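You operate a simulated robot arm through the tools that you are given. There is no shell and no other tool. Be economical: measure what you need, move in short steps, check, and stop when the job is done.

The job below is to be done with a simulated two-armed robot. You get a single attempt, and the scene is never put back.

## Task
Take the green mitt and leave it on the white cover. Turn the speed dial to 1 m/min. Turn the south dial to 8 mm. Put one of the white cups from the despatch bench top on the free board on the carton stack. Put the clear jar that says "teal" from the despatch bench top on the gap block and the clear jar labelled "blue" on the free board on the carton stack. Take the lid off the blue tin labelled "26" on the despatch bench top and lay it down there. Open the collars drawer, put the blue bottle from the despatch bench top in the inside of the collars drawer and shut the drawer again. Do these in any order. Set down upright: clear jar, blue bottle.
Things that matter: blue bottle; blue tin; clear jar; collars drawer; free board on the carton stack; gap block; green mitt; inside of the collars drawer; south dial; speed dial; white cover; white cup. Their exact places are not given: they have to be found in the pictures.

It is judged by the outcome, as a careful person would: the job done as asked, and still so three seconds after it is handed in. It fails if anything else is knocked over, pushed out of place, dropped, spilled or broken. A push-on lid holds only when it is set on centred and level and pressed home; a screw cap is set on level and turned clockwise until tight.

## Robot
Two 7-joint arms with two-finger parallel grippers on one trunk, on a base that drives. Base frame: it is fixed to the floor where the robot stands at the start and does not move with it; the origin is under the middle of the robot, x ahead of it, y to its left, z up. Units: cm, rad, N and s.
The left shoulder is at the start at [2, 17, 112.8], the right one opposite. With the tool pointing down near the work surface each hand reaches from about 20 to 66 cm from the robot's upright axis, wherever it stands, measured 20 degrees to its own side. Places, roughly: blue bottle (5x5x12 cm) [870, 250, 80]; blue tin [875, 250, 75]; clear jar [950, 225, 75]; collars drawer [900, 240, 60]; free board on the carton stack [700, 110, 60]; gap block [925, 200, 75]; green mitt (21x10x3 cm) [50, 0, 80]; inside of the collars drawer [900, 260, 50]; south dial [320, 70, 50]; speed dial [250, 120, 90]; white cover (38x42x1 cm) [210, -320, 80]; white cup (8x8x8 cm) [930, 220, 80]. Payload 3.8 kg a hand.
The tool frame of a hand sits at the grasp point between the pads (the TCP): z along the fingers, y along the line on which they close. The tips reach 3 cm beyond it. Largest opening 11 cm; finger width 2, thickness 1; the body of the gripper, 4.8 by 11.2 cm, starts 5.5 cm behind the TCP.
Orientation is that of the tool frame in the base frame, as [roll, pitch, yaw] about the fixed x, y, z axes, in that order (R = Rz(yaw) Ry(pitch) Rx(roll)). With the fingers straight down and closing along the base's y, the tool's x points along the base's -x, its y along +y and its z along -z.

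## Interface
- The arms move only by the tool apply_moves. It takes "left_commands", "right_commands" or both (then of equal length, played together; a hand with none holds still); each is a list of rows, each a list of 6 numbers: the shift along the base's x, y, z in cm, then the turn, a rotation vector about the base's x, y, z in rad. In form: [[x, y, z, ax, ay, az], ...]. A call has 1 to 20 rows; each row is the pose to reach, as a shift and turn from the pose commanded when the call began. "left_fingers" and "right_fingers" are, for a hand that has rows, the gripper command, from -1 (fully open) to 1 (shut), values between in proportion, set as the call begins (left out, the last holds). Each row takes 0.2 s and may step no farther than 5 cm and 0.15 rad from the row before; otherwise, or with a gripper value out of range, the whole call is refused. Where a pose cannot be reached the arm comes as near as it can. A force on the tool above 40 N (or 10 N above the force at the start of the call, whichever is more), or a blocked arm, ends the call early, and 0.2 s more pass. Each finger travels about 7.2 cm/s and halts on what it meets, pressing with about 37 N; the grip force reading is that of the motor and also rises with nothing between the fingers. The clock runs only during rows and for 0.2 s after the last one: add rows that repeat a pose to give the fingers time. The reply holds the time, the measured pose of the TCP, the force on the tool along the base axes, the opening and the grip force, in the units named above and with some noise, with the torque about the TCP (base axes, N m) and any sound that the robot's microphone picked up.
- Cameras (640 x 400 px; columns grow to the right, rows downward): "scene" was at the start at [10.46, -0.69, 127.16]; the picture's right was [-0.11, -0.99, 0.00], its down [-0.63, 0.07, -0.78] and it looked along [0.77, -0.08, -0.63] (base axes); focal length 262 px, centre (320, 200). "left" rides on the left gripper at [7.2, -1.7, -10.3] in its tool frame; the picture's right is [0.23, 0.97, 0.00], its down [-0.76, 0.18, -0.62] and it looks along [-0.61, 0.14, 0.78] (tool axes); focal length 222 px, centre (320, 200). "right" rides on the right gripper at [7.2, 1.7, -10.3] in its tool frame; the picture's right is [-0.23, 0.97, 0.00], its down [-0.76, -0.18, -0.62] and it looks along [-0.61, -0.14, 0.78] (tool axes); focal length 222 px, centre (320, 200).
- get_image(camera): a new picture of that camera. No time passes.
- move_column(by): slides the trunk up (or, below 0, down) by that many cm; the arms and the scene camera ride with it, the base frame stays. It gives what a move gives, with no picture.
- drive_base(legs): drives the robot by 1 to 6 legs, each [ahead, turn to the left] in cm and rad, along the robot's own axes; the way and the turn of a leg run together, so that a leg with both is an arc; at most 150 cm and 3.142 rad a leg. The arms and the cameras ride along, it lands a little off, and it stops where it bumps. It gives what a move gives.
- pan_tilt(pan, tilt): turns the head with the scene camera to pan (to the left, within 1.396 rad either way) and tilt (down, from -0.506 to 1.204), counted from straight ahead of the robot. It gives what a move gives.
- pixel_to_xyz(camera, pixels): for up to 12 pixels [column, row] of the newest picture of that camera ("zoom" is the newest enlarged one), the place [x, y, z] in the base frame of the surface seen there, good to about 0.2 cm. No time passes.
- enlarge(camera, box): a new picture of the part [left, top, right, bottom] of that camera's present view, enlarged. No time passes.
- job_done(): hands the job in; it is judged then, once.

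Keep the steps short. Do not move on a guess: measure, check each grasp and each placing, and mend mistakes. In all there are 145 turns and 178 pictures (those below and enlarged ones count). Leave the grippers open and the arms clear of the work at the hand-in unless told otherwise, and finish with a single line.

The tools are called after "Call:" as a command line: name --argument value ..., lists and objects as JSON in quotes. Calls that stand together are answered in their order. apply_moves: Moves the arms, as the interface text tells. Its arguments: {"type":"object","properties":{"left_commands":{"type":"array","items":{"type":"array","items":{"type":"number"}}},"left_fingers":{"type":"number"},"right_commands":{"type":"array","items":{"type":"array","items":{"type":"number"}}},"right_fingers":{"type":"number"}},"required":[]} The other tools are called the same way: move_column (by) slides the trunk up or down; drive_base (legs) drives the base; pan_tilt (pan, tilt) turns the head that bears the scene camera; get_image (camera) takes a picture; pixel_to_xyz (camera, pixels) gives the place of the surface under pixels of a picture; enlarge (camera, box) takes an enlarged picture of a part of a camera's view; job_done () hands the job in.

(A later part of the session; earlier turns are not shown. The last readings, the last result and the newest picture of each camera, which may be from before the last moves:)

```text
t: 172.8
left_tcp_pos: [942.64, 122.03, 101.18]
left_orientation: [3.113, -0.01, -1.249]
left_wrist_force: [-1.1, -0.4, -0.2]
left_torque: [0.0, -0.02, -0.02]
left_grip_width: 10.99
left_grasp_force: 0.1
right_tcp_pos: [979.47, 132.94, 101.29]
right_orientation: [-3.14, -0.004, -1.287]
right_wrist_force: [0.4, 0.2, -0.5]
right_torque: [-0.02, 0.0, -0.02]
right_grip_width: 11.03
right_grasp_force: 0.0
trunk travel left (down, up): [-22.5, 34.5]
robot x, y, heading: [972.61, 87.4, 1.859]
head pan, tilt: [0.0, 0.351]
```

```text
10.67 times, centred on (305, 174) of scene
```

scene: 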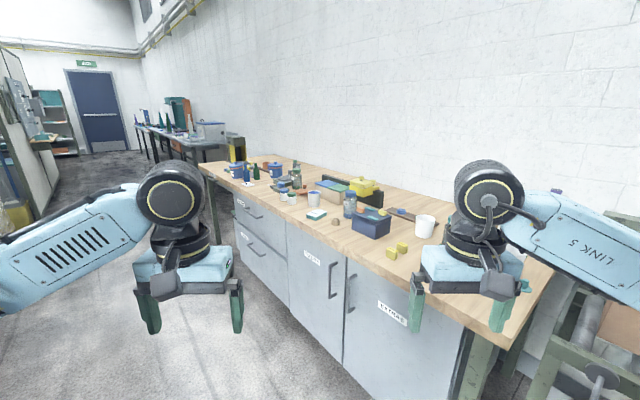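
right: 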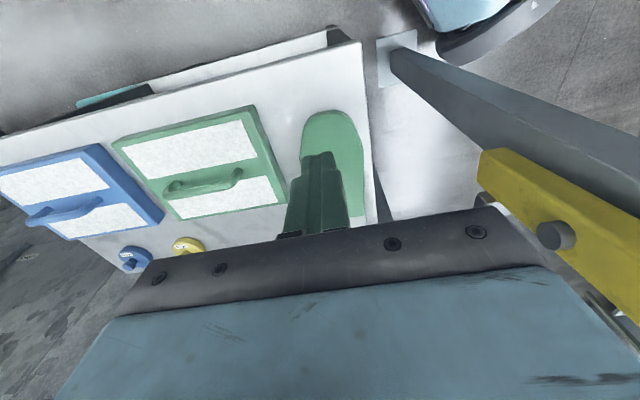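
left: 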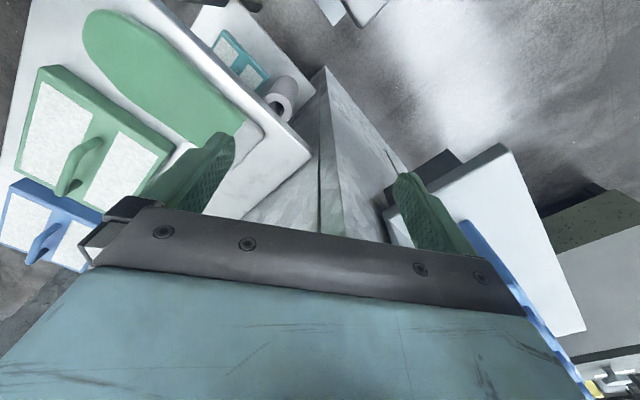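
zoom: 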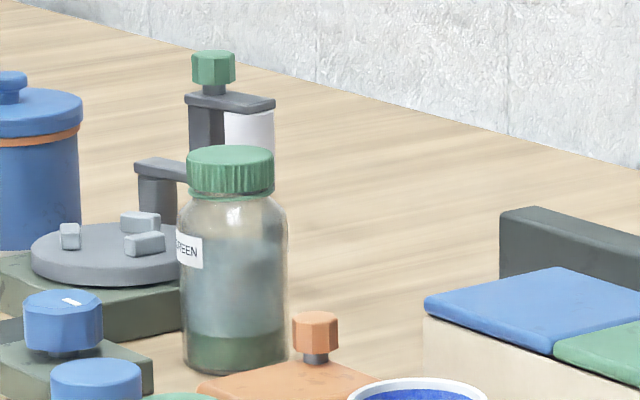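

The teal jar must be at the right under the right arm; the gap block reads "WIPER GAP 4 mm". I position squarely in front of this part of the bench.

Call:
drive_base --legs '[[0, 0.21], [74, 0], [0, -1.09]]'

Call:
pan_tilt --pan -0.1 --tilt 0.65

Call:
get_image --camera "scene"

```text
t: 180.4
left_tcp_pos: [943.49, 198.16, 101.2]
left_orientation: [3.115, -0.01, -2.119]
left_wrist_force: [-0.6, 0.7, -0.3]
left_torque: [0.0, -0.02, 0.01]
left_grip_width: 10.98
left_grasp_force: 0.0
right_tcp_pos: [975.75, 177.11, 101.37]
right_orientation: [-3.139, -0.002, -2.156]
right_wrist_force: [0.0, 0.4, -0.6]
right_torque: [0.0, 0.02, -0.01]
right_grip_width: 11.02
right_grasp_force: 0.2
trunk travel left (down, up): [-22.5, 34.5]
robot x, y, heading: [935.97, 153.27, 0.988]
head pan, tilt: [0.0, 0.351]
```

```text
t: 181.2
left_tcp_pos: [943.53, 198.13, 101.26]
left_orientation: [3.114, -0.011, -2.118]
left_wrist_force: [-0.5, -0.5, -0.4]
left_torque: [0.01, 0.0, 0.02]
left_grip_width: 11.03
left_grasp_force: 0.1
right_tcp_pos: [975.79, 177.03, 101.25]
right_orientation: [-3.141, -0.002, -2.154]
right_wrist_force: [0.5, -0.4, 0.4]
right_torque: [0.04, -0.04, 0.01]
right_grip_width: 11.0
right_grasp_force: 0.0
trunk travel left (down, up): [-22.5, 34.5]
robot x, y, heading: [936.02, 153.64, 0.992]
head pan, tilt: [-0.099, 0.649]
```

```text
120 pictures are left
```

scene: 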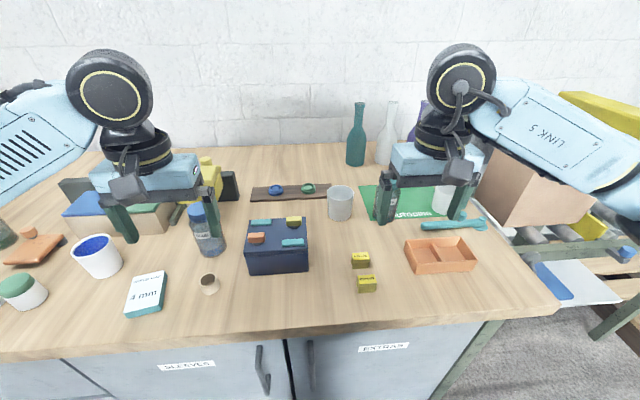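

Call:
enlarge --camera "scene" --box '[310, 150, 490, 262]'

Call:
pixel_to_xyz --camera "scene" --pixels '[[197, 210], [208, 225], [208, 250], [98, 255], [341, 190], [340, 210], [128, 305], [162, 307], [140, 273], [165, 275], [148, 290], [208, 285]]'

```text
3.56 times, centred on (400, 206) of scene
```

zoom: 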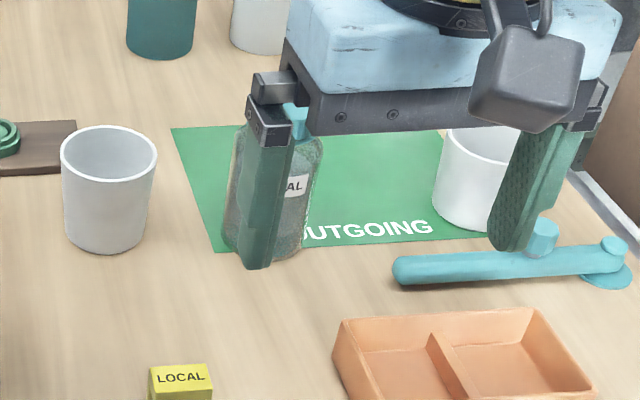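

```text
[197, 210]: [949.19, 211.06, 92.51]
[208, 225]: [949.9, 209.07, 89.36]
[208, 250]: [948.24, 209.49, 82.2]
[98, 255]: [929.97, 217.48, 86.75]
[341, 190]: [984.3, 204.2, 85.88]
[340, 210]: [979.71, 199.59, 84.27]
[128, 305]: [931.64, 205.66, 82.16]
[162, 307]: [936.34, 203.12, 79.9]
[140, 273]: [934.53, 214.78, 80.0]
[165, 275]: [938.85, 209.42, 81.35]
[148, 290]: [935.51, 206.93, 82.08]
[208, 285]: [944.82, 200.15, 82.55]
```

Call:
pixel_to_xyz --camera "zoom" --pixels '[[298, 185], [298, 230], [299, 120], [313, 190], [235, 190], [298, 255], [90, 150], [115, 230], [470, 190]]'

Call:
apply_moves --right_commands '[[0, 0, 3, 0, 0, 0], [2, -3, 5, 0, 0, 0], [4, -6, 5, 0, 0, 0], [6, -9, 5, 0, 0, 0], [8, -12, 5, 0, 0, 0]]'

Call:
enlarge --camera "scene" --box '[310, 130, 490, 242]'

```text
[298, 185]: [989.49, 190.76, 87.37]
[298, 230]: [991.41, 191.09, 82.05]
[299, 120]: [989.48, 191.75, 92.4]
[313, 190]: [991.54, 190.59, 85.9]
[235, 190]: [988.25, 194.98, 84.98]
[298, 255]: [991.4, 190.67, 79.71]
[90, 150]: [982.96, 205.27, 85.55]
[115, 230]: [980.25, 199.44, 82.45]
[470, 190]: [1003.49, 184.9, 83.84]
```

```text
t: 182.4
left_tcp_pos: [943.55, 198.02, 101.16]
left_orientation: [3.115, -0.01, -2.118]
left_wrist_force: [-0.2, -0.9, 0.6]
left_torque: [-0.01, 0.01, 0.02]
left_grip_width: 11.01
left_grasp_force: 0.0
right_tcp_pos: [983.74, 165.02, 106.38]
right_orientation: [3.142, -0.004, -2.154]
right_wrist_force: [0.0, -0.7, -0.1]
right_torque: [0.01, 0.01, 0.02]
right_grip_width: 10.97
right_grasp_force: 0.3
trunk travel left (down, up): [-22.5, 34.5]
robot x, y, heading: [935.89, 152.95, 0.993]
head pan, tilt: [-0.099, 0.649]
```

```text
3.56 times, centred on (400, 186) of scene
```

zoom: 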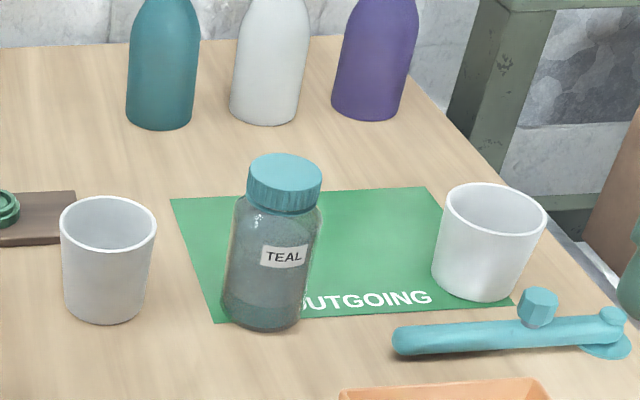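

Call:
pixel_to_xyz --camera "zoom" --pixels '[[285, 170], [252, 168], [319, 172], [285, 159], [285, 180], [285, 200], [275, 230], [228, 290], [300, 290], [265, 320], [108, 260], [490, 250]]'

```text
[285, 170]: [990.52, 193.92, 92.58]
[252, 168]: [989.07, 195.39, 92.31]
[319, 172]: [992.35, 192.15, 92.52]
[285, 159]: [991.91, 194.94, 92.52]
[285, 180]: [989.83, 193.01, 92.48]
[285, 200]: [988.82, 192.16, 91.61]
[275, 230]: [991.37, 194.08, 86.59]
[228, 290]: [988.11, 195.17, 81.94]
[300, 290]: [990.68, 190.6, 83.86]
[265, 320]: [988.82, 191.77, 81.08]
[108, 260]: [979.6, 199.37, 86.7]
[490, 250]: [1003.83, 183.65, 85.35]
```

The jar stands at (990.7,193.7), top 92.5. I drive 6 cm nearer, then bring the right hand above it with the fingers at 8.6 cm.

Call:
drive_base --legs '[[6, 0]]'

```text
t: 183.4
left_tcp_pos: [946.95, 203.26, 101.13]
left_orientation: [3.117, -0.012, -2.119]
left_wrist_force: [-0.1, 0.1, 0.4]
left_torque: [-0.01, 0.02, 0.0]
left_grip_width: 10.98
left_grasp_force: 0.1
right_tcp_pos: [987.01, 170.1, 106.27]
right_orientation: [-3.14, -0.004, -2.153]
right_wrist_force: [-0.5, 1.1, -0.1]
right_torque: [0.02, -0.03, 0.0]
right_grip_width: 10.98
right_grasp_force: 0.0
trunk travel left (down, up): [-22.5, 34.5]
robot x, y, heading: [939.05, 158.1, 0.992]
head pan, tilt: [-0.099, 0.649]
```

Call:
apply_moves --right_commands '[[0.7, 4.7, 0, 0, 0, 0], [1.5, 9.4, 0, 0, 0, 0], [2.2, 14.1, 0, 0, 0, 0], [3, 18.8, -1, 0, 0, 0], [3.7, 23.6, -2, 0, 0, 0], [3.7, 23.6, -6, 0, 0, 0], [3.7, 23.6, -9.5, 0, 0, 0], [3.7, 23.6, -9.5, 0, 0, 0]]' --right_fingers -0.56

Call:
get_image --camera "right"

Call:
get_image --camera "scene"

```text
t: 185.2
left_tcp_pos: [946.77, 203.09, 101.26]
left_orientation: [3.116, -0.009, -2.119]
left_wrist_force: [-0.3, 0.3, -0.9]
left_torque: [-0.02, -0.03, 0.01]
left_grip_width: 10.98
left_grasp_force: 0.0
right_tcp_pos: [990.56, 193.89, 96.7]
right_orientation: [-3.139, -0.002, -2.154]
right_wrist_force: [0.7, 0.2, -0.7]
right_torque: [0.03, -0.01, 0.01]
right_grip_width: 8.58
right_grasp_force: 0.2
trunk travel left (down, up): [-22.5, 34.5]
robot x, y, heading: [938.87, 158.39, 0.992]
head pan, tilt: [-0.099, 0.649]
```

```text
117 pictures are left
```

right: 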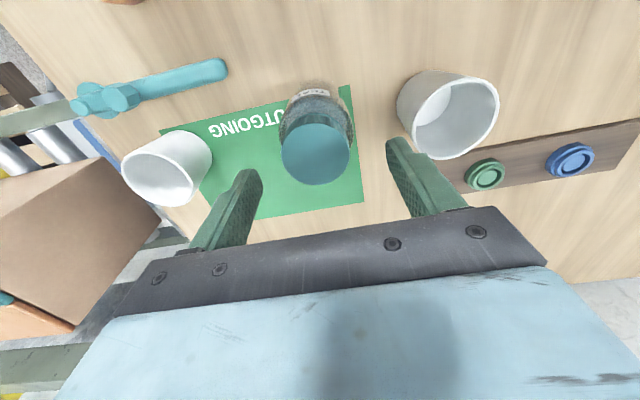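

```text
116 pictures are left
```

scene: 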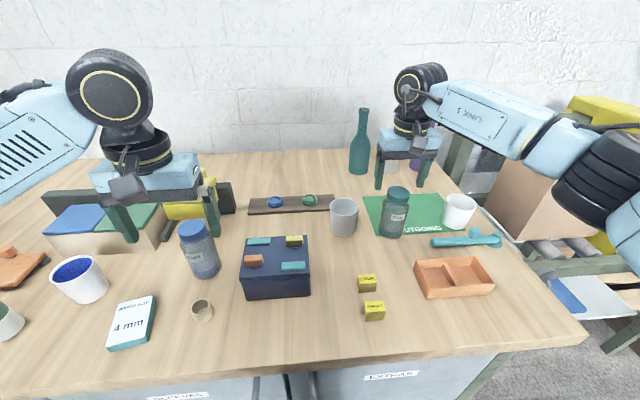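

Projected alignment is exact. I descend to TCP 88.2 and close.

Call:
apply_moves --right_commands '[[0, 0, -3, 0, 0, 0], [0, 0, -6, 0, 0, 0], [0, 0, -8.4, 0, 0, 0], [0, 0, -8.4, 0, 0, 0]]'

Call:
apply_moves --right_commands '[[0, 0, 0, 0, 0, 0], [0, 0, 0, 0, 0, 0], [0, 0, 0, 0, 0, 0], [0, 0, 0.5, 0, 0, 0], [0, 0, 2, 0, 0, 0]]' --right_fingers 1

Call:
get_image --camera "scene"

```text
t: 186.2
left_tcp_pos: [946.81, 203.22, 101.13]
left_orientation: [3.115, -0.01, -2.118]
left_wrist_force: [-0.4, -0.2, -0.3]
left_torque: [0.02, -0.03, 0.02]
left_grip_width: 11.0
left_grasp_force: 0.1
right_tcp_pos: [990.63, 193.78, 88.41]
right_orientation: [-3.138, -0.003, -2.154]
right_wrist_force: [0.6, 0.7, 0.0]
right_torque: [0.01, 0.01, -0.02]
right_grip_width: 8.55
right_grasp_force: 0.1
trunk travel left (down, up): [-22.5, 34.5]
robot x, y, heading: [939.52, 158.24, 0.991]
head pan, tilt: [-0.099, 0.649]
```

```text
t: 187.4
left_tcp_pos: [946.81, 203.19, 101.19]
left_orientation: [3.116, -0.011, -2.118]
left_wrist_force: [-0.5, 0.6, 0.4]
left_torque: [0.01, 0.02, 0.0]
left_grip_width: 11.0
left_grasp_force: 0.0
right_tcp_pos: [990.57, 193.78, 90.36]
right_orientation: [-3.14, -0.003, -2.154]
right_wrist_force: [0.3, -0.4, -3.0]
right_torque: [-0.03, -0.03, 0.01]
right_grip_width: 6.31
right_grasp_force: 36.9
trunk travel left (down, up): [-22.5, 34.5]
robot x, y, heading: [939.2, 158.03, 0.992]
head pan, tilt: [-0.099, 0.649]
```

```text
115 pictures are left
```

scene: 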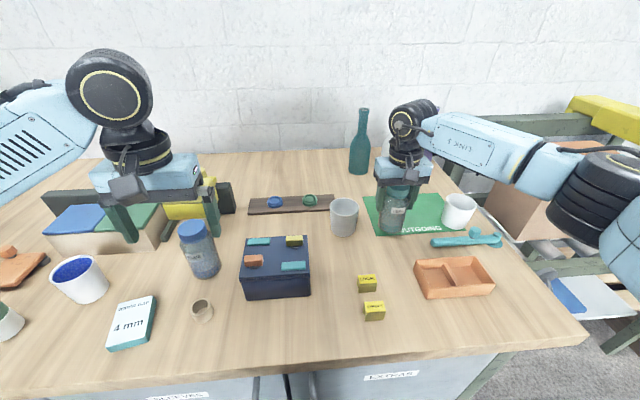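

Held (3 N). I measure the gap block's top corners and raise the jar.

Call:
enlarge --camera "scene" --box '[90, 280, 170, 330]'

Call:
apply_moves --right_commands '[[0, 0, 4, 0, 0, 0], [-2, -4, 8, 0, 0, 0], [-4, -8, 10, 0, 0, 0]]'

```text
8.00 times, centred on (130, 305) of scene
```

zoom: 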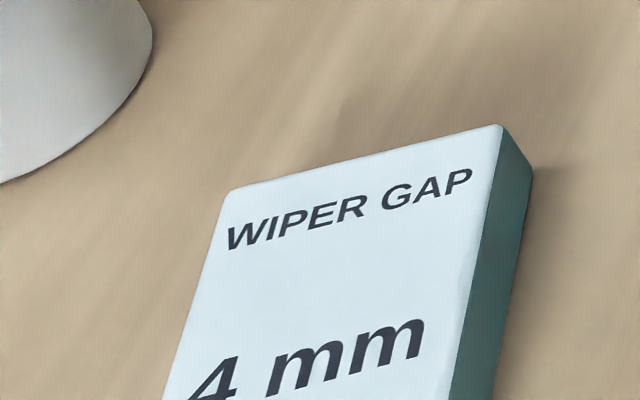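

```text
refused: row 2 steps farther than a row can; nothing moved
```

Call:
pixel_to_xyz --camera "scene" --pixels '[[119.5, 305], [151.5, 297], [108.5, 345], [144, 337], [132, 320], [126, 335]]'

Call:
apply_moves --right_commands '[[0, 0, 4, 0, 0, 0], [-1, -2, 8, 0, 0, 0], [-3, -6, 10, 0, 0, 0], [-6, -10, 10, 0, 0, 0]]'

```text
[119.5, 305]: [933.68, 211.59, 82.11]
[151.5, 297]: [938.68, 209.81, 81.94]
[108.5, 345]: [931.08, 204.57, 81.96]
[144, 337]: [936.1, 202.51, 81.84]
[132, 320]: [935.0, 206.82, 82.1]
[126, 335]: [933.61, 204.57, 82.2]
```

```text
t: 188.4
left_tcp_pos: [946.89, 203.03, 101.16]
left_orientation: [3.113, -0.01, -2.121]
left_wrist_force: [0.1, 0.0, 0.9]
left_torque: [0.04, 0.01, 0.0]
left_grip_width: 10.96
left_grasp_force: 0.0
right_tcp_pos: [984.66, 183.73, 100.47]
right_orientation: [-3.14, -0.002, -2.156]
right_wrist_force: [-0.5, -0.3, -2.6]
right_torque: [-0.01, 0.0, -0.01]
right_grip_width: 6.32
right_grasp_force: 36.7
trunk travel left (down, up): [-22.5, 34.5]
robot x, y, heading: [939.19, 158.17, 0.988]
head pan, tilt: [-0.099, 0.649]
```

I lift both hands higher, then turn the base left so the gap block comes to the right hand's good side.

Call:
apply_moves --right_commands '[[0, 0, 3, 0, 0, 0], [0, 0, 7, 0, 0, 0]]' --left_commands '[[0, 0, 3, 0, 0, 0], [0, 0, 7, 0, 0, 0]]'

Call:
drive_base --legs '[[0, 0.95]]'

Call:
pan_tilt --pan -0.3 --tilt 0.75

Call:
get_image --camera "scene"

```text
t: 189.0
left_tcp_pos: [946.83, 203.15, 108.2]
left_orientation: [3.115, -0.011, -2.119]
left_wrist_force: [-0.3, -0.1, -0.4]
left_torque: [0.01, -0.03, 0.03]
left_grip_width: 11.03
left_grasp_force: 0.0
right_tcp_pos: [984.53, 183.74, 107.41]
right_orientation: [-3.14, -0.003, -2.155]
right_wrist_force: [0.0, -0.1, -3.0]
right_torque: [0.0, -0.01, 0.01]
right_grip_width: 6.33
right_grasp_force: 37.3
trunk travel left (down, up): [-22.5, 34.5]
robot x, y, heading: [939.27, 158.3, 0.991]
head pan, tilt: [-0.099, 0.649]
```

```text
t: 191.8
left_tcp_pos: [907.19, 190.37, 108.16]
left_orientation: [3.114, -0.01, -1.17]
left_wrist_force: [0.7, 0.8, -0.5]
left_torque: [-0.02, -0.01, -0.02]
left_grip_width: 11.0
left_grasp_force: 0.1
right_tcp_pos: [945.0, 209.72, 107.47]
right_orientation: [-3.141, -0.003, -1.205]
right_wrist_force: [0.0, -0.1, -4.1]
right_torque: [-0.02, -0.02, -0.01]
right_grip_width: 6.33
right_grasp_force: 37.1
trunk travel left (down, up): [-22.5, 34.5]
robot x, y, heading: [938.94, 157.76, 1.935]
head pan, tilt: [-0.099, 0.649]
```

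```text
t: 192.6
left_tcp_pos: [907.33, 190.31, 108.25]
left_orientation: [3.115, -0.01, -1.17]
left_wrist_force: [0.6, 0.0, 1.0]
left_torque: [0.03, 0.04, -0.01]
left_grip_width: 10.99
left_grasp_force: 0.0
right_tcp_pos: [944.97, 209.57, 107.39]
right_orientation: [-3.14, -0.004, -1.206]
right_wrist_force: [-0.1, 0.7, -3.1]
right_torque: [0.0, 0.04, -0.03]
right_grip_width: 6.3
right_grasp_force: 36.6
trunk travel left (down, up): [-22.5, 34.5]
robot x, y, heading: [939.05, 157.85, 1.937]
head pan, tilt: [-0.3, 0.75]
```

```text
113 pictures are left
```

scene: 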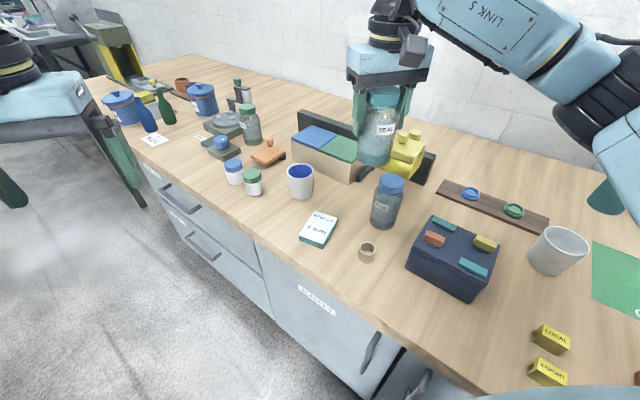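

The jar is held above the bench next to the gap block. I move over its centre (934.9,207.1) and lower to just above its top.

Call:
apply_moves --right_commands '[[-4, -1, 0, 0, 0, 0], [-8, -2, 0, 0, 0, 0], [-10, -2.4, -3, 0, 0, 0], [-10, -2.4, -7.5, 0, 0, 0], [-10, -2.4, -12, 0, 0, 0], [-10, -2.4, -15, 0, 0, 0], [-10, -2.4, -16, 0, 0, 0], [-10, -2.4, -16, 0, 0, 0]]'

Call:
enlarge --camera "scene" --box '[240, 150, 420, 262]'

```text
t: 194.3
left_tcp_pos: [907.15, 190.27, 108.21]
left_orientation: [3.115, -0.011, -1.169]
left_wrist_force: [0.6, -0.4, 0.1]
left_torque: [0.03, -0.01, 0.0]
left_grip_width: 11.01
left_grasp_force: 0.2
right_tcp_pos: [934.94, 207.4, 91.47]
right_orientation: [-3.139, -0.003, -1.207]
right_wrist_force: [0.2, 0.2, -3.6]
right_torque: [0.0, 0.0, 0.01]
right_grip_width: 6.31
right_grasp_force: 37.2
trunk travel left (down, up): [-22.5, 34.5]
robot x, y, heading: [938.99, 157.62, 1.934]
head pan, tilt: [-0.3, 0.75]
```

```text
3.56 times, centred on (330, 206) of scene
```

zoom: 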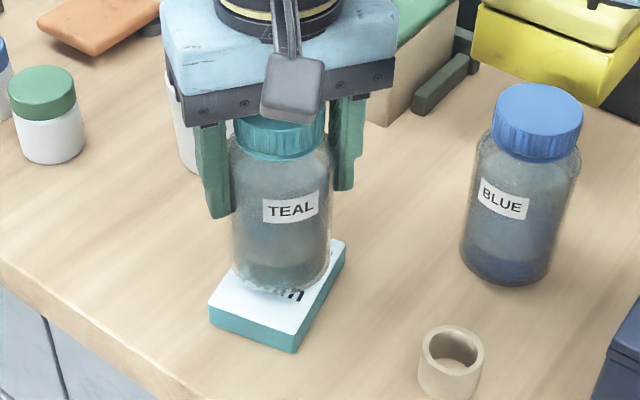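

Call:
apply_moves --right_commands '[[0, -0.3, -0.5, 0, 0, 0], [0, -0.3, -0.9, 0, 0, 0], [0, -0.3, -1.1, 0, 0, 0], [0, -0.3, -1.1, 0, 0, 0]]'

Call:
enlarge --camera "scene" --box '[270, 170, 390, 245]'

```text
t: 195.3
left_tcp_pos: [907.39, 190.19, 108.21]
left_orientation: [3.115, -0.012, -1.17]
left_wrist_force: [0.9, 1.1, 0.0]
left_torque: [0.0, -0.05, 0.0]
left_grip_width: 10.98
left_grasp_force: 0.0
right_tcp_pos: [935.02, 207.1, 90.56]
right_orientation: [-3.141, 0.001, -1.206]
right_wrist_force: [3.1, 1.5, 16.9]
right_torque: [-0.01, -0.48, 0.11]
right_grip_width: 6.32
right_grasp_force: 37.1
trunk travel left (down, up): [-22.5, 34.5]
robot x, y, heading: [938.84, 157.85, 1.931]
head pan, tilt: [-0.3, 0.75]
```

```text
5.33 times, centred on (330, 208) of scene
```

zoom: 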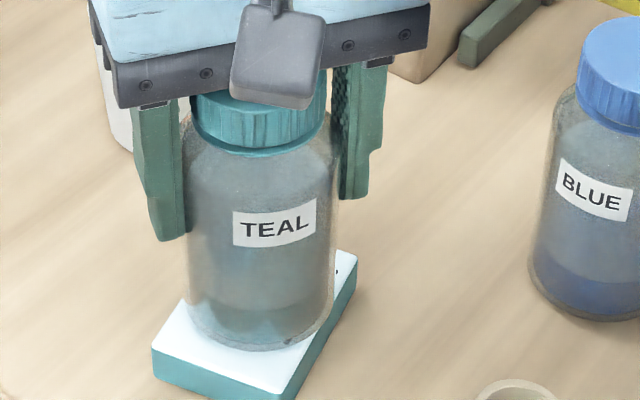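

Seated on the block. I release gently and rise.

Call:
apply_moves --right_commands '[[0, 0, 0.1, 0, 0, 0], [0, 0, 0.1, 0, 0, 0], [0, 0, 0.1, 0, 0, 0], [0, 0, 3, 0, 0, 0], [0, 0, 7, 0, 0, 0], [0, 0, 11, 0, 0, 0], [0, 0, 15, 0, 0, 0]]' --right_fingers -0.5

Call:
get_image --camera "scene"

```text
t: 196.9
left_tcp_pos: [907.32, 190.26, 108.18]
left_orientation: [3.118, -0.011, -1.17]
left_wrist_force: [0.9, -0.6, 0.8]
left_torque: [-0.03, 0.0, 0.01]
left_grip_width: 10.99
left_grasp_force: 0.0
right_tcp_pos: [934.88, 206.88, 105.4]
right_orientation: [-3.14, -0.004, -1.207]
right_wrist_force: [-0.2, -0.2, 0.1]
right_torque: [0.02, 0.02, -0.03]
right_grip_width: 8.26
right_grasp_force: 0.0
trunk travel left (down, up): [-22.5, 34.5]
robot x, y, heading: [938.95, 157.68, 1.933]
head pan, tilt: [-0.3, 0.75]
```

```text
110 pictures are left
```

scene: 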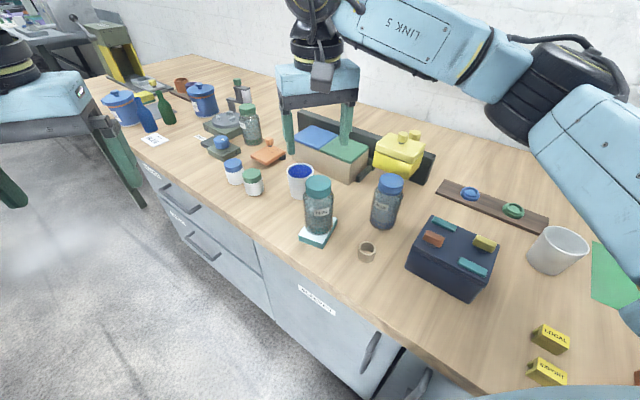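

Teal jar is on the block. Next I drive along the bench to its left end for the tin, bottle and drawer.

Call:
drive_base --legs '[[0, 0.675], [88, 0], [0, -1.63]]'

Call:
pan_tilt --pan 0.2 --tilt 0.75

Call:
get_image --camera "scene"

```text
t: 197.7
left_tcp_pos: [907.04, 189.97, 108.21]
left_orientation: [3.113, -0.012, -1.16]
left_wrist_force: [0.9, -0.2, -0.6]
left_torque: [-0.01, 0.03, 0.0]
left_grip_width: 10.99
left_grasp_force: 0.2
right_tcp_pos: [934.59, 206.77, 105.32]
right_orientation: [-3.139, -0.005, -1.198]
right_wrist_force: [-0.5, -0.3, -1.3]
right_torque: [0.02, -0.03, 0.02]
right_grip_width: 8.22
right_grasp_force: 0.1
trunk travel left (down, up): [-22.5, 34.5]
robot x, y, heading: [939.23, 157.82, 1.945]
head pan, tilt: [-0.3, 0.75]
stopped in leg 1: the robot was blocked; the commanded pose is now the measured one
```

```text
t: 198.6
left_tcp_pos: [906.98, 189.92, 108.2]
left_orientation: [3.115, -0.011, -1.161]
left_wrist_force: [-0.5, 0.3, 0.0]
left_torque: [0.0, -0.03, -0.02]
left_grip_width: 10.98
left_grasp_force: 0.0
right_tcp_pos: [934.68, 206.95, 105.4]
right_orientation: [-3.139, -0.005, -1.196]
right_wrist_force: [0.0, 0.1, 0.2]
right_torque: [-0.02, 0.03, -0.01]
right_grip_width: 8.26
right_grasp_force: 0.0
trunk travel left (down, up): [-22.5, 34.5]
robot x, y, heading: [939.09, 157.98, 1.943]
head pan, tilt: [0.201, 0.75]
```

```text
109 pictures are left
```

scene: 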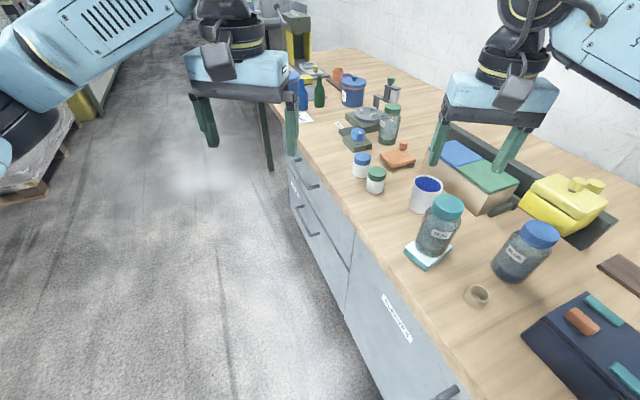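

The base corner touches the bench when turning; I back up first.

Call:
drive_base --legs '[[-24, 0], [0, 0.645], [105, 0], [0, -1.6]]'

Call:
pan_tilt --pan 0.2 --tilt 0.7

Call:
get_image --camera "scene"

```text
t: 211.1
left_tcp_pos: [867.4, 235.16, 108.17]
left_orientation: [3.116, -0.01, -2.129]
left_wrist_force: [-0.5, 0.4, -0.3]
left_torque: [-0.03, 0.01, 0.01]
left_grip_width: 11.0
left_grasp_force: 0.1
right_tcp_pos: [896.99, 222.03, 105.41]
right_orientation: [-3.138, -0.005, -2.163]
right_wrist_force: [0.1, 0.7, 0.1]
right_torque: [0.01, 0.01, -0.01]
right_grip_width: 8.26
right_grasp_force: 0.1
trunk travel left (down, up): [-22.5, 34.5]
robot x, y, heading: [859.19, 190.42, 0.976]
head pan, tilt: [0.201, 0.75]
```

```text
t: 211.7
left_tcp_pos: [867.38, 235.18, 108.13]
left_orientation: [3.114, -0.01, -2.127]
left_wrist_force: [0.3, -0.9, -0.3]
left_torque: [-0.03, -0.01, 0.01]
left_grip_width: 11.01
left_grasp_force: 0.2
right_tcp_pos: [896.98, 222.12, 105.31]
right_orientation: [-3.14, -0.004, -2.165]
right_wrist_force: [0.7, 0.7, -0.4]
right_torque: [0.0, -0.01, 0.0]
right_grip_width: 8.25
right_grasp_force: 0.0
trunk travel left (down, up): [-22.5, 34.5]
robot x, y, heading: [859.3, 190.44, 0.975]
head pan, tilt: [0.201, 0.7]
```

```text
108 pictures are left
```

scene: 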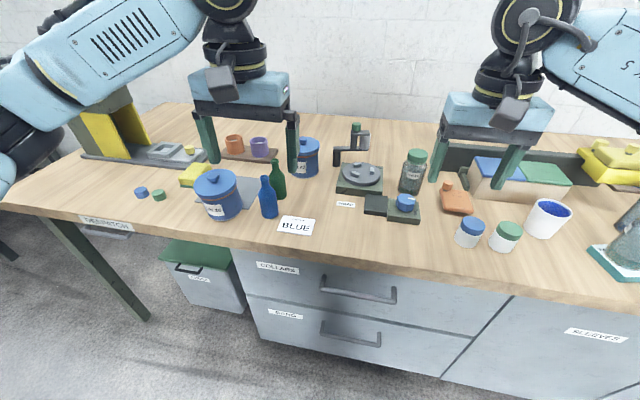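

Call:
enlarge --camera "scene" --box '[180, 150, 300, 225]'

Call:
pixel_to_xyz --camera "zoom" --pixels '[[180, 145], [180, 165], [90, 195], [290, 190], [190, 220], [185, 130], [95, 220], [455, 150], [455, 220], [425, 300], [490, 300], [70, 150]]'

Call:
pixel_to_xyz --camera "scene" --pixels '[[325, 287], [360, 295], [394, 300], [280, 268], [330, 262], [440, 320], [250, 270], [490, 310], [120, 215], [330, 215], [245, 240], [300, 245]]'

```text
5.33 times, centred on (240, 188) of scene
```

zoom: 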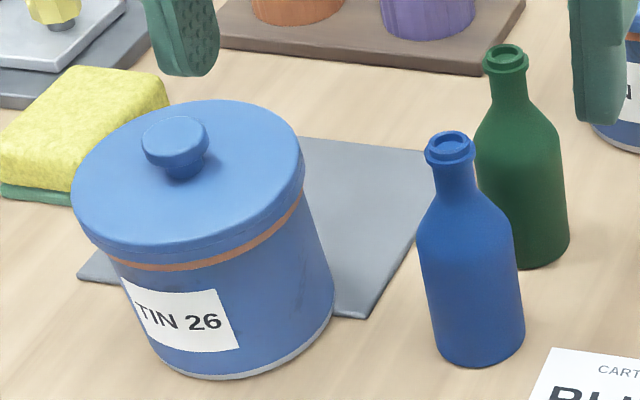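

```text
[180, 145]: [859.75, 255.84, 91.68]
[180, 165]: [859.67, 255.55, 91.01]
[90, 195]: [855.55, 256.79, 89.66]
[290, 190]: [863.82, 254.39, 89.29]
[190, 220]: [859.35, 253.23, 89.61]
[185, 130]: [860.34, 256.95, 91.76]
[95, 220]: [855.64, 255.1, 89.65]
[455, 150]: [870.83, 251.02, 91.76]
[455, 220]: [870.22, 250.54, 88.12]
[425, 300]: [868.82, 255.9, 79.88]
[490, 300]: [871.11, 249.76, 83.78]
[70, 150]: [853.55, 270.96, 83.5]
```

```text
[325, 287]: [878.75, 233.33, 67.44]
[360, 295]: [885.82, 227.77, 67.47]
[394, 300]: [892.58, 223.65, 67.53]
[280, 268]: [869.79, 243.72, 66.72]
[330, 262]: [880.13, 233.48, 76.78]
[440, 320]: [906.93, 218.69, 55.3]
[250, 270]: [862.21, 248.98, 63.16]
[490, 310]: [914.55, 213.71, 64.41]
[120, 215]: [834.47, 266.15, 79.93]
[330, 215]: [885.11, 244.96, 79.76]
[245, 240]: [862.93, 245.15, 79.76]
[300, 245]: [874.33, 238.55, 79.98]
```

The tin "26" knob is at (859.9,256.2,91.7). I check a free place for its lid around px (350,232) and draw the right hand back.

Call:
pixel_to_xyz --camera "scene" --pixels '[[350, 235], [345, 208], [375, 216], [416, 224], [316, 222], [310, 235], [400, 240], [455, 240]]'

Call:
apply_moves --right_commands '[[1, -5, 0, 0, 0, 0], [2, -9, 0, 0, 0, 0], [3, -13, 0, 0, 0, 0], [4, -17, 0, 0, 0, 0], [4, -21, 0, 0, 0, 0]]' --left_commands '[[-1.8, 4, 0, 0, 0, 0], [-3.5, 8, 0, 0, 0, 0], [-5.2, 12.5, 0, 0, 0, 0], [-6.5, 16.8, 0, 0, 0, 0], [-7.5, 21, 0, 0, 0, 0]]' --left_fingers -0.2

Call:
get_image --camera "left"

```text
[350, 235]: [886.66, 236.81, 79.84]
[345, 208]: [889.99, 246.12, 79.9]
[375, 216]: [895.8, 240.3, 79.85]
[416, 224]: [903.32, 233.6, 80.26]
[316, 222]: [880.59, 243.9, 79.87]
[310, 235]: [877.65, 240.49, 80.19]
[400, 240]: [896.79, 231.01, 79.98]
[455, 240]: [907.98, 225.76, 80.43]
```

```text
refused: row 1 steps farther than a row can; nothing moved
```

```text
106 pictures are left
```

left: 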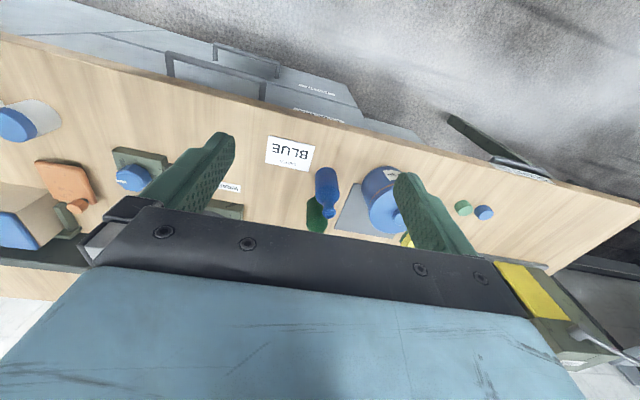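

Call:
apply_moves --right_commands '[[1, -4.2, 0, 0, 0, 0], [2, -8.4, 0, 0, 0, 0], [3, -12.6, 0, 0, 0, 0], [4, -16.8, 0, 0, 0, 0], [4, -21, 0, 0, 0, 0]]' --left_commands '[[-1.5, 4.2, 0, 0, 0, 0], [-3, 8.4, 0, 0, 0, 0], [-4.5, 12.6, 0, 0, 0, 0], [-6, 16.8, 0, 0, 0, 0], [-7.4, 21, 0, 0, 0, 0]]' --left_fingers -0.2

Call:
apply_moves --left_commands '[[0, 0, -4, 0, 0, 0], [0, 0, -8, 0, 0, 0], [0, 0, -11, 0, 0, 0], [0, 0, -11, 0, 0, 0]]'

Call:
get_image --camera "left"

```text
t: 212.9
left_tcp_pos: [859.84, 256.05, 108.17]
left_orientation: [3.115, -0.009, -2.128]
left_wrist_force: [0.1, 0.2, -0.1]
left_torque: [-0.02, 0.01, 0.04]
left_grip_width: 6.61
left_grasp_force: 0.1
right_tcp_pos: [900.99, 200.87, 105.42]
right_orientation: [-3.141, -0.004, -2.163]
right_wrist_force: [0.0, 0.1, 0.5]
right_torque: [-0.02, 0.01, 0.02]
right_grip_width: 8.25
right_grasp_force: 0.0
trunk travel left (down, up): [-22.5, 34.5]
robot x, y, heading: [859.02, 190.55, 0.974]
head pan, tilt: [0.201, 0.7]
```

```text
t: 213.9
left_tcp_pos: [859.83, 256.21, 97.01]
left_orientation: [3.114, -0.011, -2.129]
left_wrist_force: [-1.1, 0.2, 0.4]
left_torque: [-0.01, 0.04, 0.0]
left_grip_width: 6.6
left_grasp_force: 0.0
right_tcp_pos: [900.89, 200.94, 105.29]
right_orientation: [-3.141, -0.004, -2.163]
right_wrist_force: [-0.5, 0.0, 0.4]
right_torque: [0.02, 0.02, -0.02]
right_grip_width: 8.23
right_grasp_force: 0.2
trunk travel left (down, up): [-22.5, 34.5]
robot x, y, heading: [859.07, 190.4, 0.977]
head pan, tilt: [0.201, 0.7]
```

```text
105 pictures are left
```

left: 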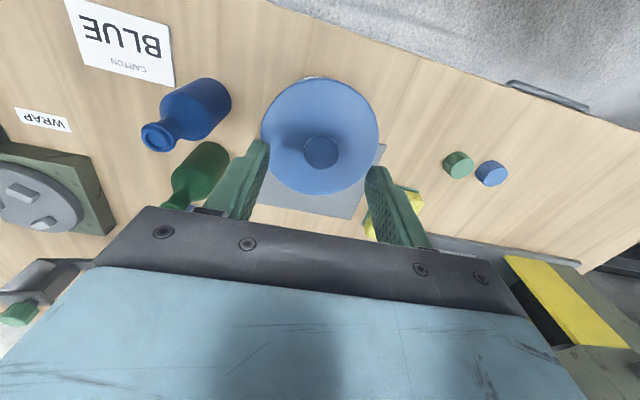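

Knob is centred. I descend, grip it and lift the lid.

Call:
apply_moves --left_commands '[[0, 0, -2, 0, 0, 0], [0, 0, -4, 0, 0, 0], [0, 0, -4, 0, 0, 0]]'

Call:
apply_moves --left_commands '[[0, 0, 0, 0, 0, 0], [0, 0, 0, 0, 0, 0], [0, 0, 0, 0, 0, 0], [0, 0, 0.5, 0, 0, 0], [0, 0, 1, 0, 0, 0], [0, 0, 2, 0, 0, 0], [0, 0, 4, 0, 0, 0]]' --left_fingers 1

Call:
get_image --camera "scene"

```text
t: 214.7
left_tcp_pos: [859.84, 256.19, 93.28]
left_orientation: [3.115, -0.01, -2.127]
left_wrist_force: [-0.9, -0.2, 2.1]
left_torque: [-0.02, -0.06, -0.03]
left_grip_width: 6.62
left_grasp_force: 0.0
right_tcp_pos: [900.84, 201.01, 105.36]
right_orientation: [-3.136, -0.002, -2.165]
right_wrist_force: [0.4, -0.3, 0.5]
right_torque: [0.0, 0.02, -0.02]
right_grip_width: 8.26
right_grasp_force: 0.0
trunk travel left (down, up): [-22.5, 34.5]
robot x, y, heading: [859.15, 190.81, 0.975]
head pan, tilt: [0.201, 0.7]
```

```text
t: 216.3
left_tcp_pos: [859.84, 256.11, 97.12]
left_orientation: [3.116, -0.012, -2.128]
left_wrist_force: [1.0, -0.4, -0.1]
left_torque: [0.02, 0.02, 0.0]
left_grip_width: 2.53
left_grasp_force: 37.2
right_tcp_pos: [900.95, 200.95, 105.31]
right_orientation: [-3.14, -0.003, -2.164]
right_wrist_force: [0.6, -1.0, -0.1]
right_torque: [-0.02, 0.03, -0.02]
right_grip_width: 8.23
right_grasp_force: 0.0
trunk travel left (down, up): [-22.5, 34.5]
robot x, y, heading: [859.1, 190.37, 0.975]
head pan, tilt: [0.201, 0.7]
heard: snap
```

```text
104 pictures are left
```

scene: 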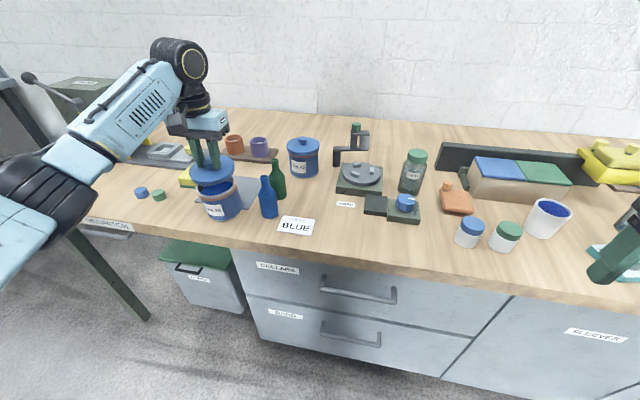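

Lid came off with a snap. I raise it and carry it to the free spot at (886.7,240).

Call:
apply_moves --left_commands '[[0, 0, 4, 0, 0, 0], [0, 0, 6, 0, 0, 0], [3.8, -2.3, 6, 0, 0, 0], [7.7, -4.6, 6, 0, 0, 0], [11.5, -6.9, 6, 0, 0, 0], [15.4, -9.2, 6, 0, 0, 0], [19.2, -11.5, 6, 0, 0, 0], [23, -13.8, 6, 0, 0, 0], [26.9, -16.1, 6, 0, 0, 0], [26.9, -16.1, 1.5, 0, 0, 0], [26.9, -16.1, -3, 0, 0, 0], [26.9, -16.1, -7.5, 0, 0, 0], [26.9, -16.1, -9.5, 0, 0, 0]]'

Call:
get_image --camera "scene"

```text
t: 219.1
left_tcp_pos: [886.89, 240.15, 87.66]
left_orientation: [3.116, -0.011, -2.128]
left_wrist_force: [-0.3, -0.5, -0.2]
left_torque: [-0.02, -0.01, -0.01]
left_grip_width: 2.59
left_grasp_force: 37.2
right_tcp_pos: [900.97, 201.03, 105.32]
right_orientation: [-3.141, -0.004, -2.166]
right_wrist_force: [-0.1, -0.4, -0.4]
right_torque: [-0.01, 0.02, -0.02]
right_grip_width: 8.25
right_grasp_force: 0.0
trunk travel left (down, up): [-22.5, 34.5]
robot x, y, heading: [859.1, 190.21, 0.976]
head pan, tilt: [0.201, 0.7]
```

```text
103 pictures are left
```

scene: 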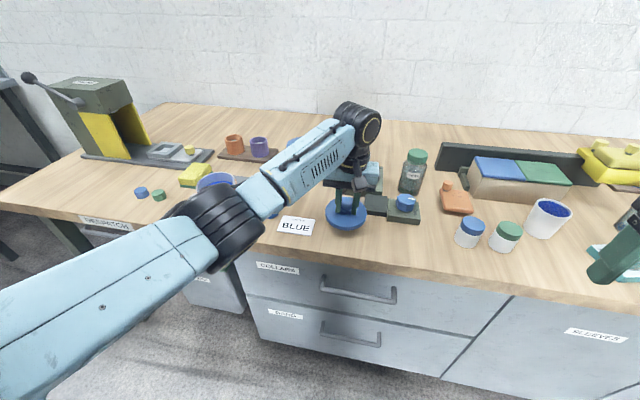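

Call:
apply_moves --left_commands '[[0, 0, -0.8, 0, 0, 0], [0, 0, -1.4, 0, 0, 0], [0, 0, -1.9, 0, 0, 0], [0, 0, -2.3, 0, 0, 0], [0, 0, -2.6, 0, 0, 0], [0, 0, -2.9, 0, 0, 0], [0, 0, -3.2, 0, 0, 0]]'

Call:
enlarge --camera "scene" --box '[290, 160, 410, 235]'

```text
t: 220.7
left_tcp_pos: [886.78, 240.05, 84.53]
left_orientation: [3.115, -0.01, -2.126]
left_wrist_force: [0.5, -0.3, -0.3]
left_torque: [-0.02, -0.01, 0.05]
left_grip_width: 2.56
left_grasp_force: 36.7
right_tcp_pos: [900.91, 201.01, 105.31]
right_orientation: [-3.14, -0.003, -2.163]
right_wrist_force: [0.3, 0.8, 0.0]
right_torque: [-0.03, -0.04, -0.01]
right_grip_width: 8.26
right_grasp_force: 0.0
trunk travel left (down, up): [-22.5, 34.5]
robot x, y, heading: [859.28, 190.78, 0.975]
head pan, tilt: [0.201, 0.7]
```

```text
5.33 times, centred on (350, 198) of scene
```

zoom: 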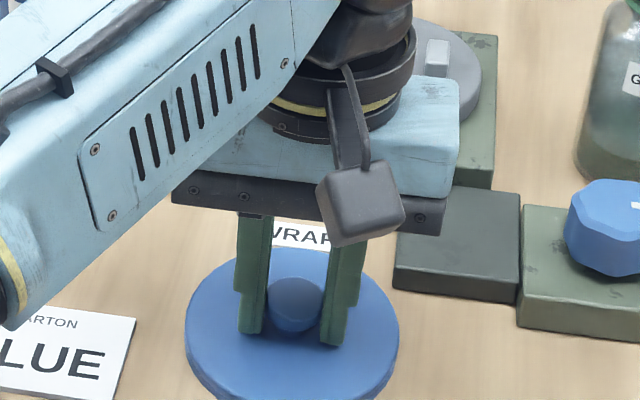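

Call:
apply_moves --left_commands '[[0, 0, -0.2, 0, 0, 0], [0, 0, -0.4, 0, 0, 0], [0, 0, -0.4, 0, 0, 0]]'

```text
t: 221.5
left_tcp_pos: [886.94, 240.05, 84.12]
left_orientation: [3.12, -0.009, -2.128]
left_wrist_force: [0.4, 0.8, 3.6]
left_torque: [-0.15, 0.01, 0.02]
left_grip_width: 2.57
left_grasp_force: 37.1
right_tcp_pos: [900.93, 200.92, 105.31]
right_orientation: [-3.14, -0.003, -2.166]
right_wrist_force: [-0.1, 0.6, -0.6]
right_torque: [-0.03, -0.03, 0.01]
right_grip_width: 8.25
right_grasp_force: 0.0
trunk travel left (down, up): [-22.5, 34.5]
robot x, y, heading: [859.28, 190.41, 0.98]
head pan, tilt: [0.201, 0.7]
```

Lid rests on the bench. I release, rise, and go above the blue bottle.

Call:
apply_moves --left_commands '[[0, 0, 0, 0, 0, 0], [0, 0, 0, 0, 0, 0], [0, 0, 4, 0, 0, 0], [0, 0, 8.5, 0, 0, 0], [0, 0, 13, 0, 0, 0], [0, 0, 16, 0, 0, 0], [-4, 3, 16, 0, 0, 0], [-8, 6, 16, 0, 0, 0], [-12, 9, 16, 0, 0, 0], [-15.9, 11.9, 16, 0, 0, 0], [-15.9, 11.9, 13.5, 0, 0, 0], [-15.9, 11.9, 13.5, 0, 0, 0]]' --left_fingers -0.25

Call:
get_image --camera "left"

Call:
get_image --camera "scene"

```text
t: 224.1
left_tcp_pos: [870.88, 251.96, 97.52]
left_orientation: [3.116, -0.012, -2.127]
left_wrist_force: [0.0, 0.8, 0.1]
left_torque: [-0.02, 0.02, 0.01]
left_grip_width: 6.87
left_grasp_force: 0.1
right_tcp_pos: [900.87, 201.03, 105.28]
right_orientation: [-3.14, -0.003, -2.167]
right_wrist_force: [0.9, -0.1, 0.2]
right_torque: [-0.01, -0.01, -0.03]
right_grip_width: 8.27
right_grasp_force: 0.1
trunk travel left (down, up): [-22.5, 34.5]
robot x, y, heading: [858.83, 190.91, 0.975]
head pan, tilt: [0.201, 0.7]
```

```text
101 pictures are left
```

left: 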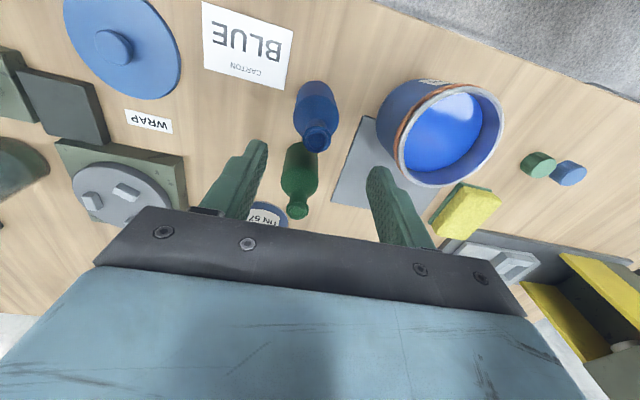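

```text
100 pictures are left
```

scene: 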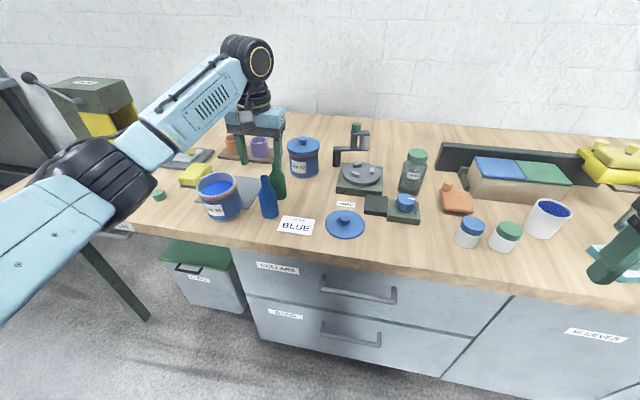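

The bottle's axis is at about (870.8,250.9). I shift by (-0.1,-1.0), descend and grip it.

Call:
apply_moves --left_commands '[[-0.1, -1, 0, 0, 0, 0], [-0.1, -1, -3.5, 0, 0, 0], [-0.1, -1, -7, 0, 0, 0], [-0.1, -1, -10.5, 0, 0, 0], [-0.1, -1, -10.5, 0, 0, 0]]'

Call:
apply_moves --left_commands '[[0, 0, 0, 0, 0, 0], [0, 0, 0, 0, 0, 0], [0, 0, 0, 0, 0, 0], [0, 0, 1, 0, 0, 0], [0, 0, 4, 0, 0, 0], [0, 0, 8.5, 0, 0, 0], [0, 0, 13, 0, 0, 0], [-2, -3, 16, 0, 0, 0]]' --left_fingers 1

Call:
get_image --camera "scene"

```text
t: 225.3
left_tcp_pos: [870.79, 250.95, 86.93]
left_orientation: [3.116, -0.01, -2.129]
left_wrist_force: [-0.3, -0.4, 0.9]
left_torque: [0.01, 0.04, -0.02]
left_grip_width: 6.87
left_grasp_force: 0.0
right_tcp_pos: [900.88, 200.84, 105.28]
right_orientation: [-3.141, -0.004, -2.165]
right_wrist_force: [-0.3, 1.1, -0.4]
right_torque: [0.0, 0.0, 0.02]
right_grip_width: 8.23
right_grasp_force: 0.0
trunk travel left (down, up): [-22.5, 34.5]
robot x, y, heading: [859.25, 190.8, 0.976]
head pan, tilt: [0.201, 0.7]
```

```text
t: 227.1
left_tcp_pos: [868.79, 247.84, 103.1]
left_orientation: [3.116, -0.013, -2.126]
left_wrist_force: [0.2, -0.6, -1.8]
left_torque: [0.02, 0.01, -0.02]
left_grip_width: 4.26
left_grasp_force: 36.9
right_tcp_pos: [900.88, 201.04, 105.39]
right_orientation: [-3.141, -0.003, -2.165]
right_wrist_force: [0.0, -0.9, 1.1]
right_torque: [0.02, -0.01, 0.01]
right_grip_width: 8.23
right_grasp_force: 0.1
trunk travel left (down, up): [-22.5, 34.5]
robot x, y, heading: [859.46, 190.44, 0.981]
head pan, tilt: [0.201, 0.7]
```

```text
99 pictures are left
```

scene: 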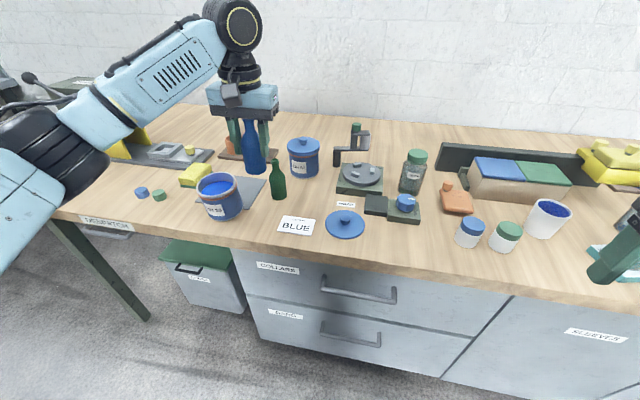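

Bottle is held. I back up 30 cm, and turn the right hand to point forward with its fingers closing vertically for the drawer handle (bar at (885.8,227.8,67.5)).

Call:
drive_base --legs '[[-30, 0]]'

Call:
apply_moves --right_commands '[[0.1, 1.9, -1.4, 0.112, 0.0216, -0.0806], [0.2, 3.9, -2.8, 0.224, 0.0432, -0.1612], [0.4, 5.8, -4.3, 0.336, 0.0648, -0.2418], [0.5, 7.7, -5.7, 0.4475, 0.0864, -0.3224], [0.6, 9.6, -7.1, 0.559, 0.108, -0.403], [0.7, 11.6, -8.5, 0.671, 0.1296, -0.4836], [0.8, 13.5, -9.9, 0.783, 0.1512, -0.5642], [1, 15.4, -11.4, 0.895, 0.1728, -0.6448], [1.1, 17.3, -12.8, 1.007, 0.1944, -0.7254], [1.2, 19.3, -14.2, 1.119, 0.216, -0.806], [1.3, 21.2, -15.6, 1.231, 0.2376, -0.8866], [1.4, 23.1, -17, 1.342, 0.2592, -0.9672], [1.6, 25, -18.5, 1.454, 0.2808, -1.0478], [1.7, 27, -19.9, 1.566, 0.3024, -1.1284], [1.8, 28.9, -21.3, 1.678, 0.324, -1.209]]' --right_fingers -0.5

Call:
get_image --camera "scene"

```text
t: 229.1
left_tcp_pos: [852.09, 223.13, 103.15]
left_orientation: [3.115, -0.011, -2.129]
left_wrist_force: [0.0, -1.2, -0.5]
left_torque: [0.06, -0.01, 0.0]
left_grip_width: 4.28
left_grasp_force: 37.2
right_tcp_pos: [883.94, 175.9, 105.37]
right_orientation: [-3.139, -0.003, -2.168]
right_wrist_force: [0.2, -0.6, -0.2]
right_torque: [-0.02, 0.01, 0.01]
right_grip_width: 8.29
right_grasp_force: 0.0
trunk travel left (down, up): [-22.5, 34.5]
robot x, y, heading: [842.04, 165.47, 0.974]
head pan, tilt: [0.201, 0.7]
```

```text
t: 232.3
left_tcp_pos: [852.05, 223.12, 103.05]
left_orientation: [3.118, -0.012, -2.128]
left_wrist_force: [-0.6, -0.1, -1.4]
left_torque: [0.0, -0.01, -0.03]
left_grip_width: 4.28
left_grasp_force: 36.7
right_tcp_pos: [885.84, 204.96, 83.99]
right_orientation: [1.573, -0.002, 2.549]
right_wrist_force: [-0.7, -0.1, 0.0]
right_torque: [-0.01, 0.04, 0.0]
right_grip_width: 8.24
right_grasp_force: 0.1
right hand out of reach, approached as far as the arm can: row 11, 12
trunk travel left (down, up): [-22.5, 34.5]
robot x, y, heading: [841.73, 165.37, 0.972]
head pan, tilt: [0.201, 0.7]
```

```text
98 pictures are left
```

scene: 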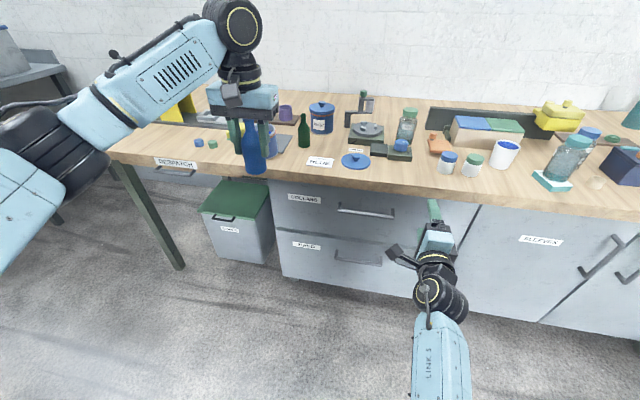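

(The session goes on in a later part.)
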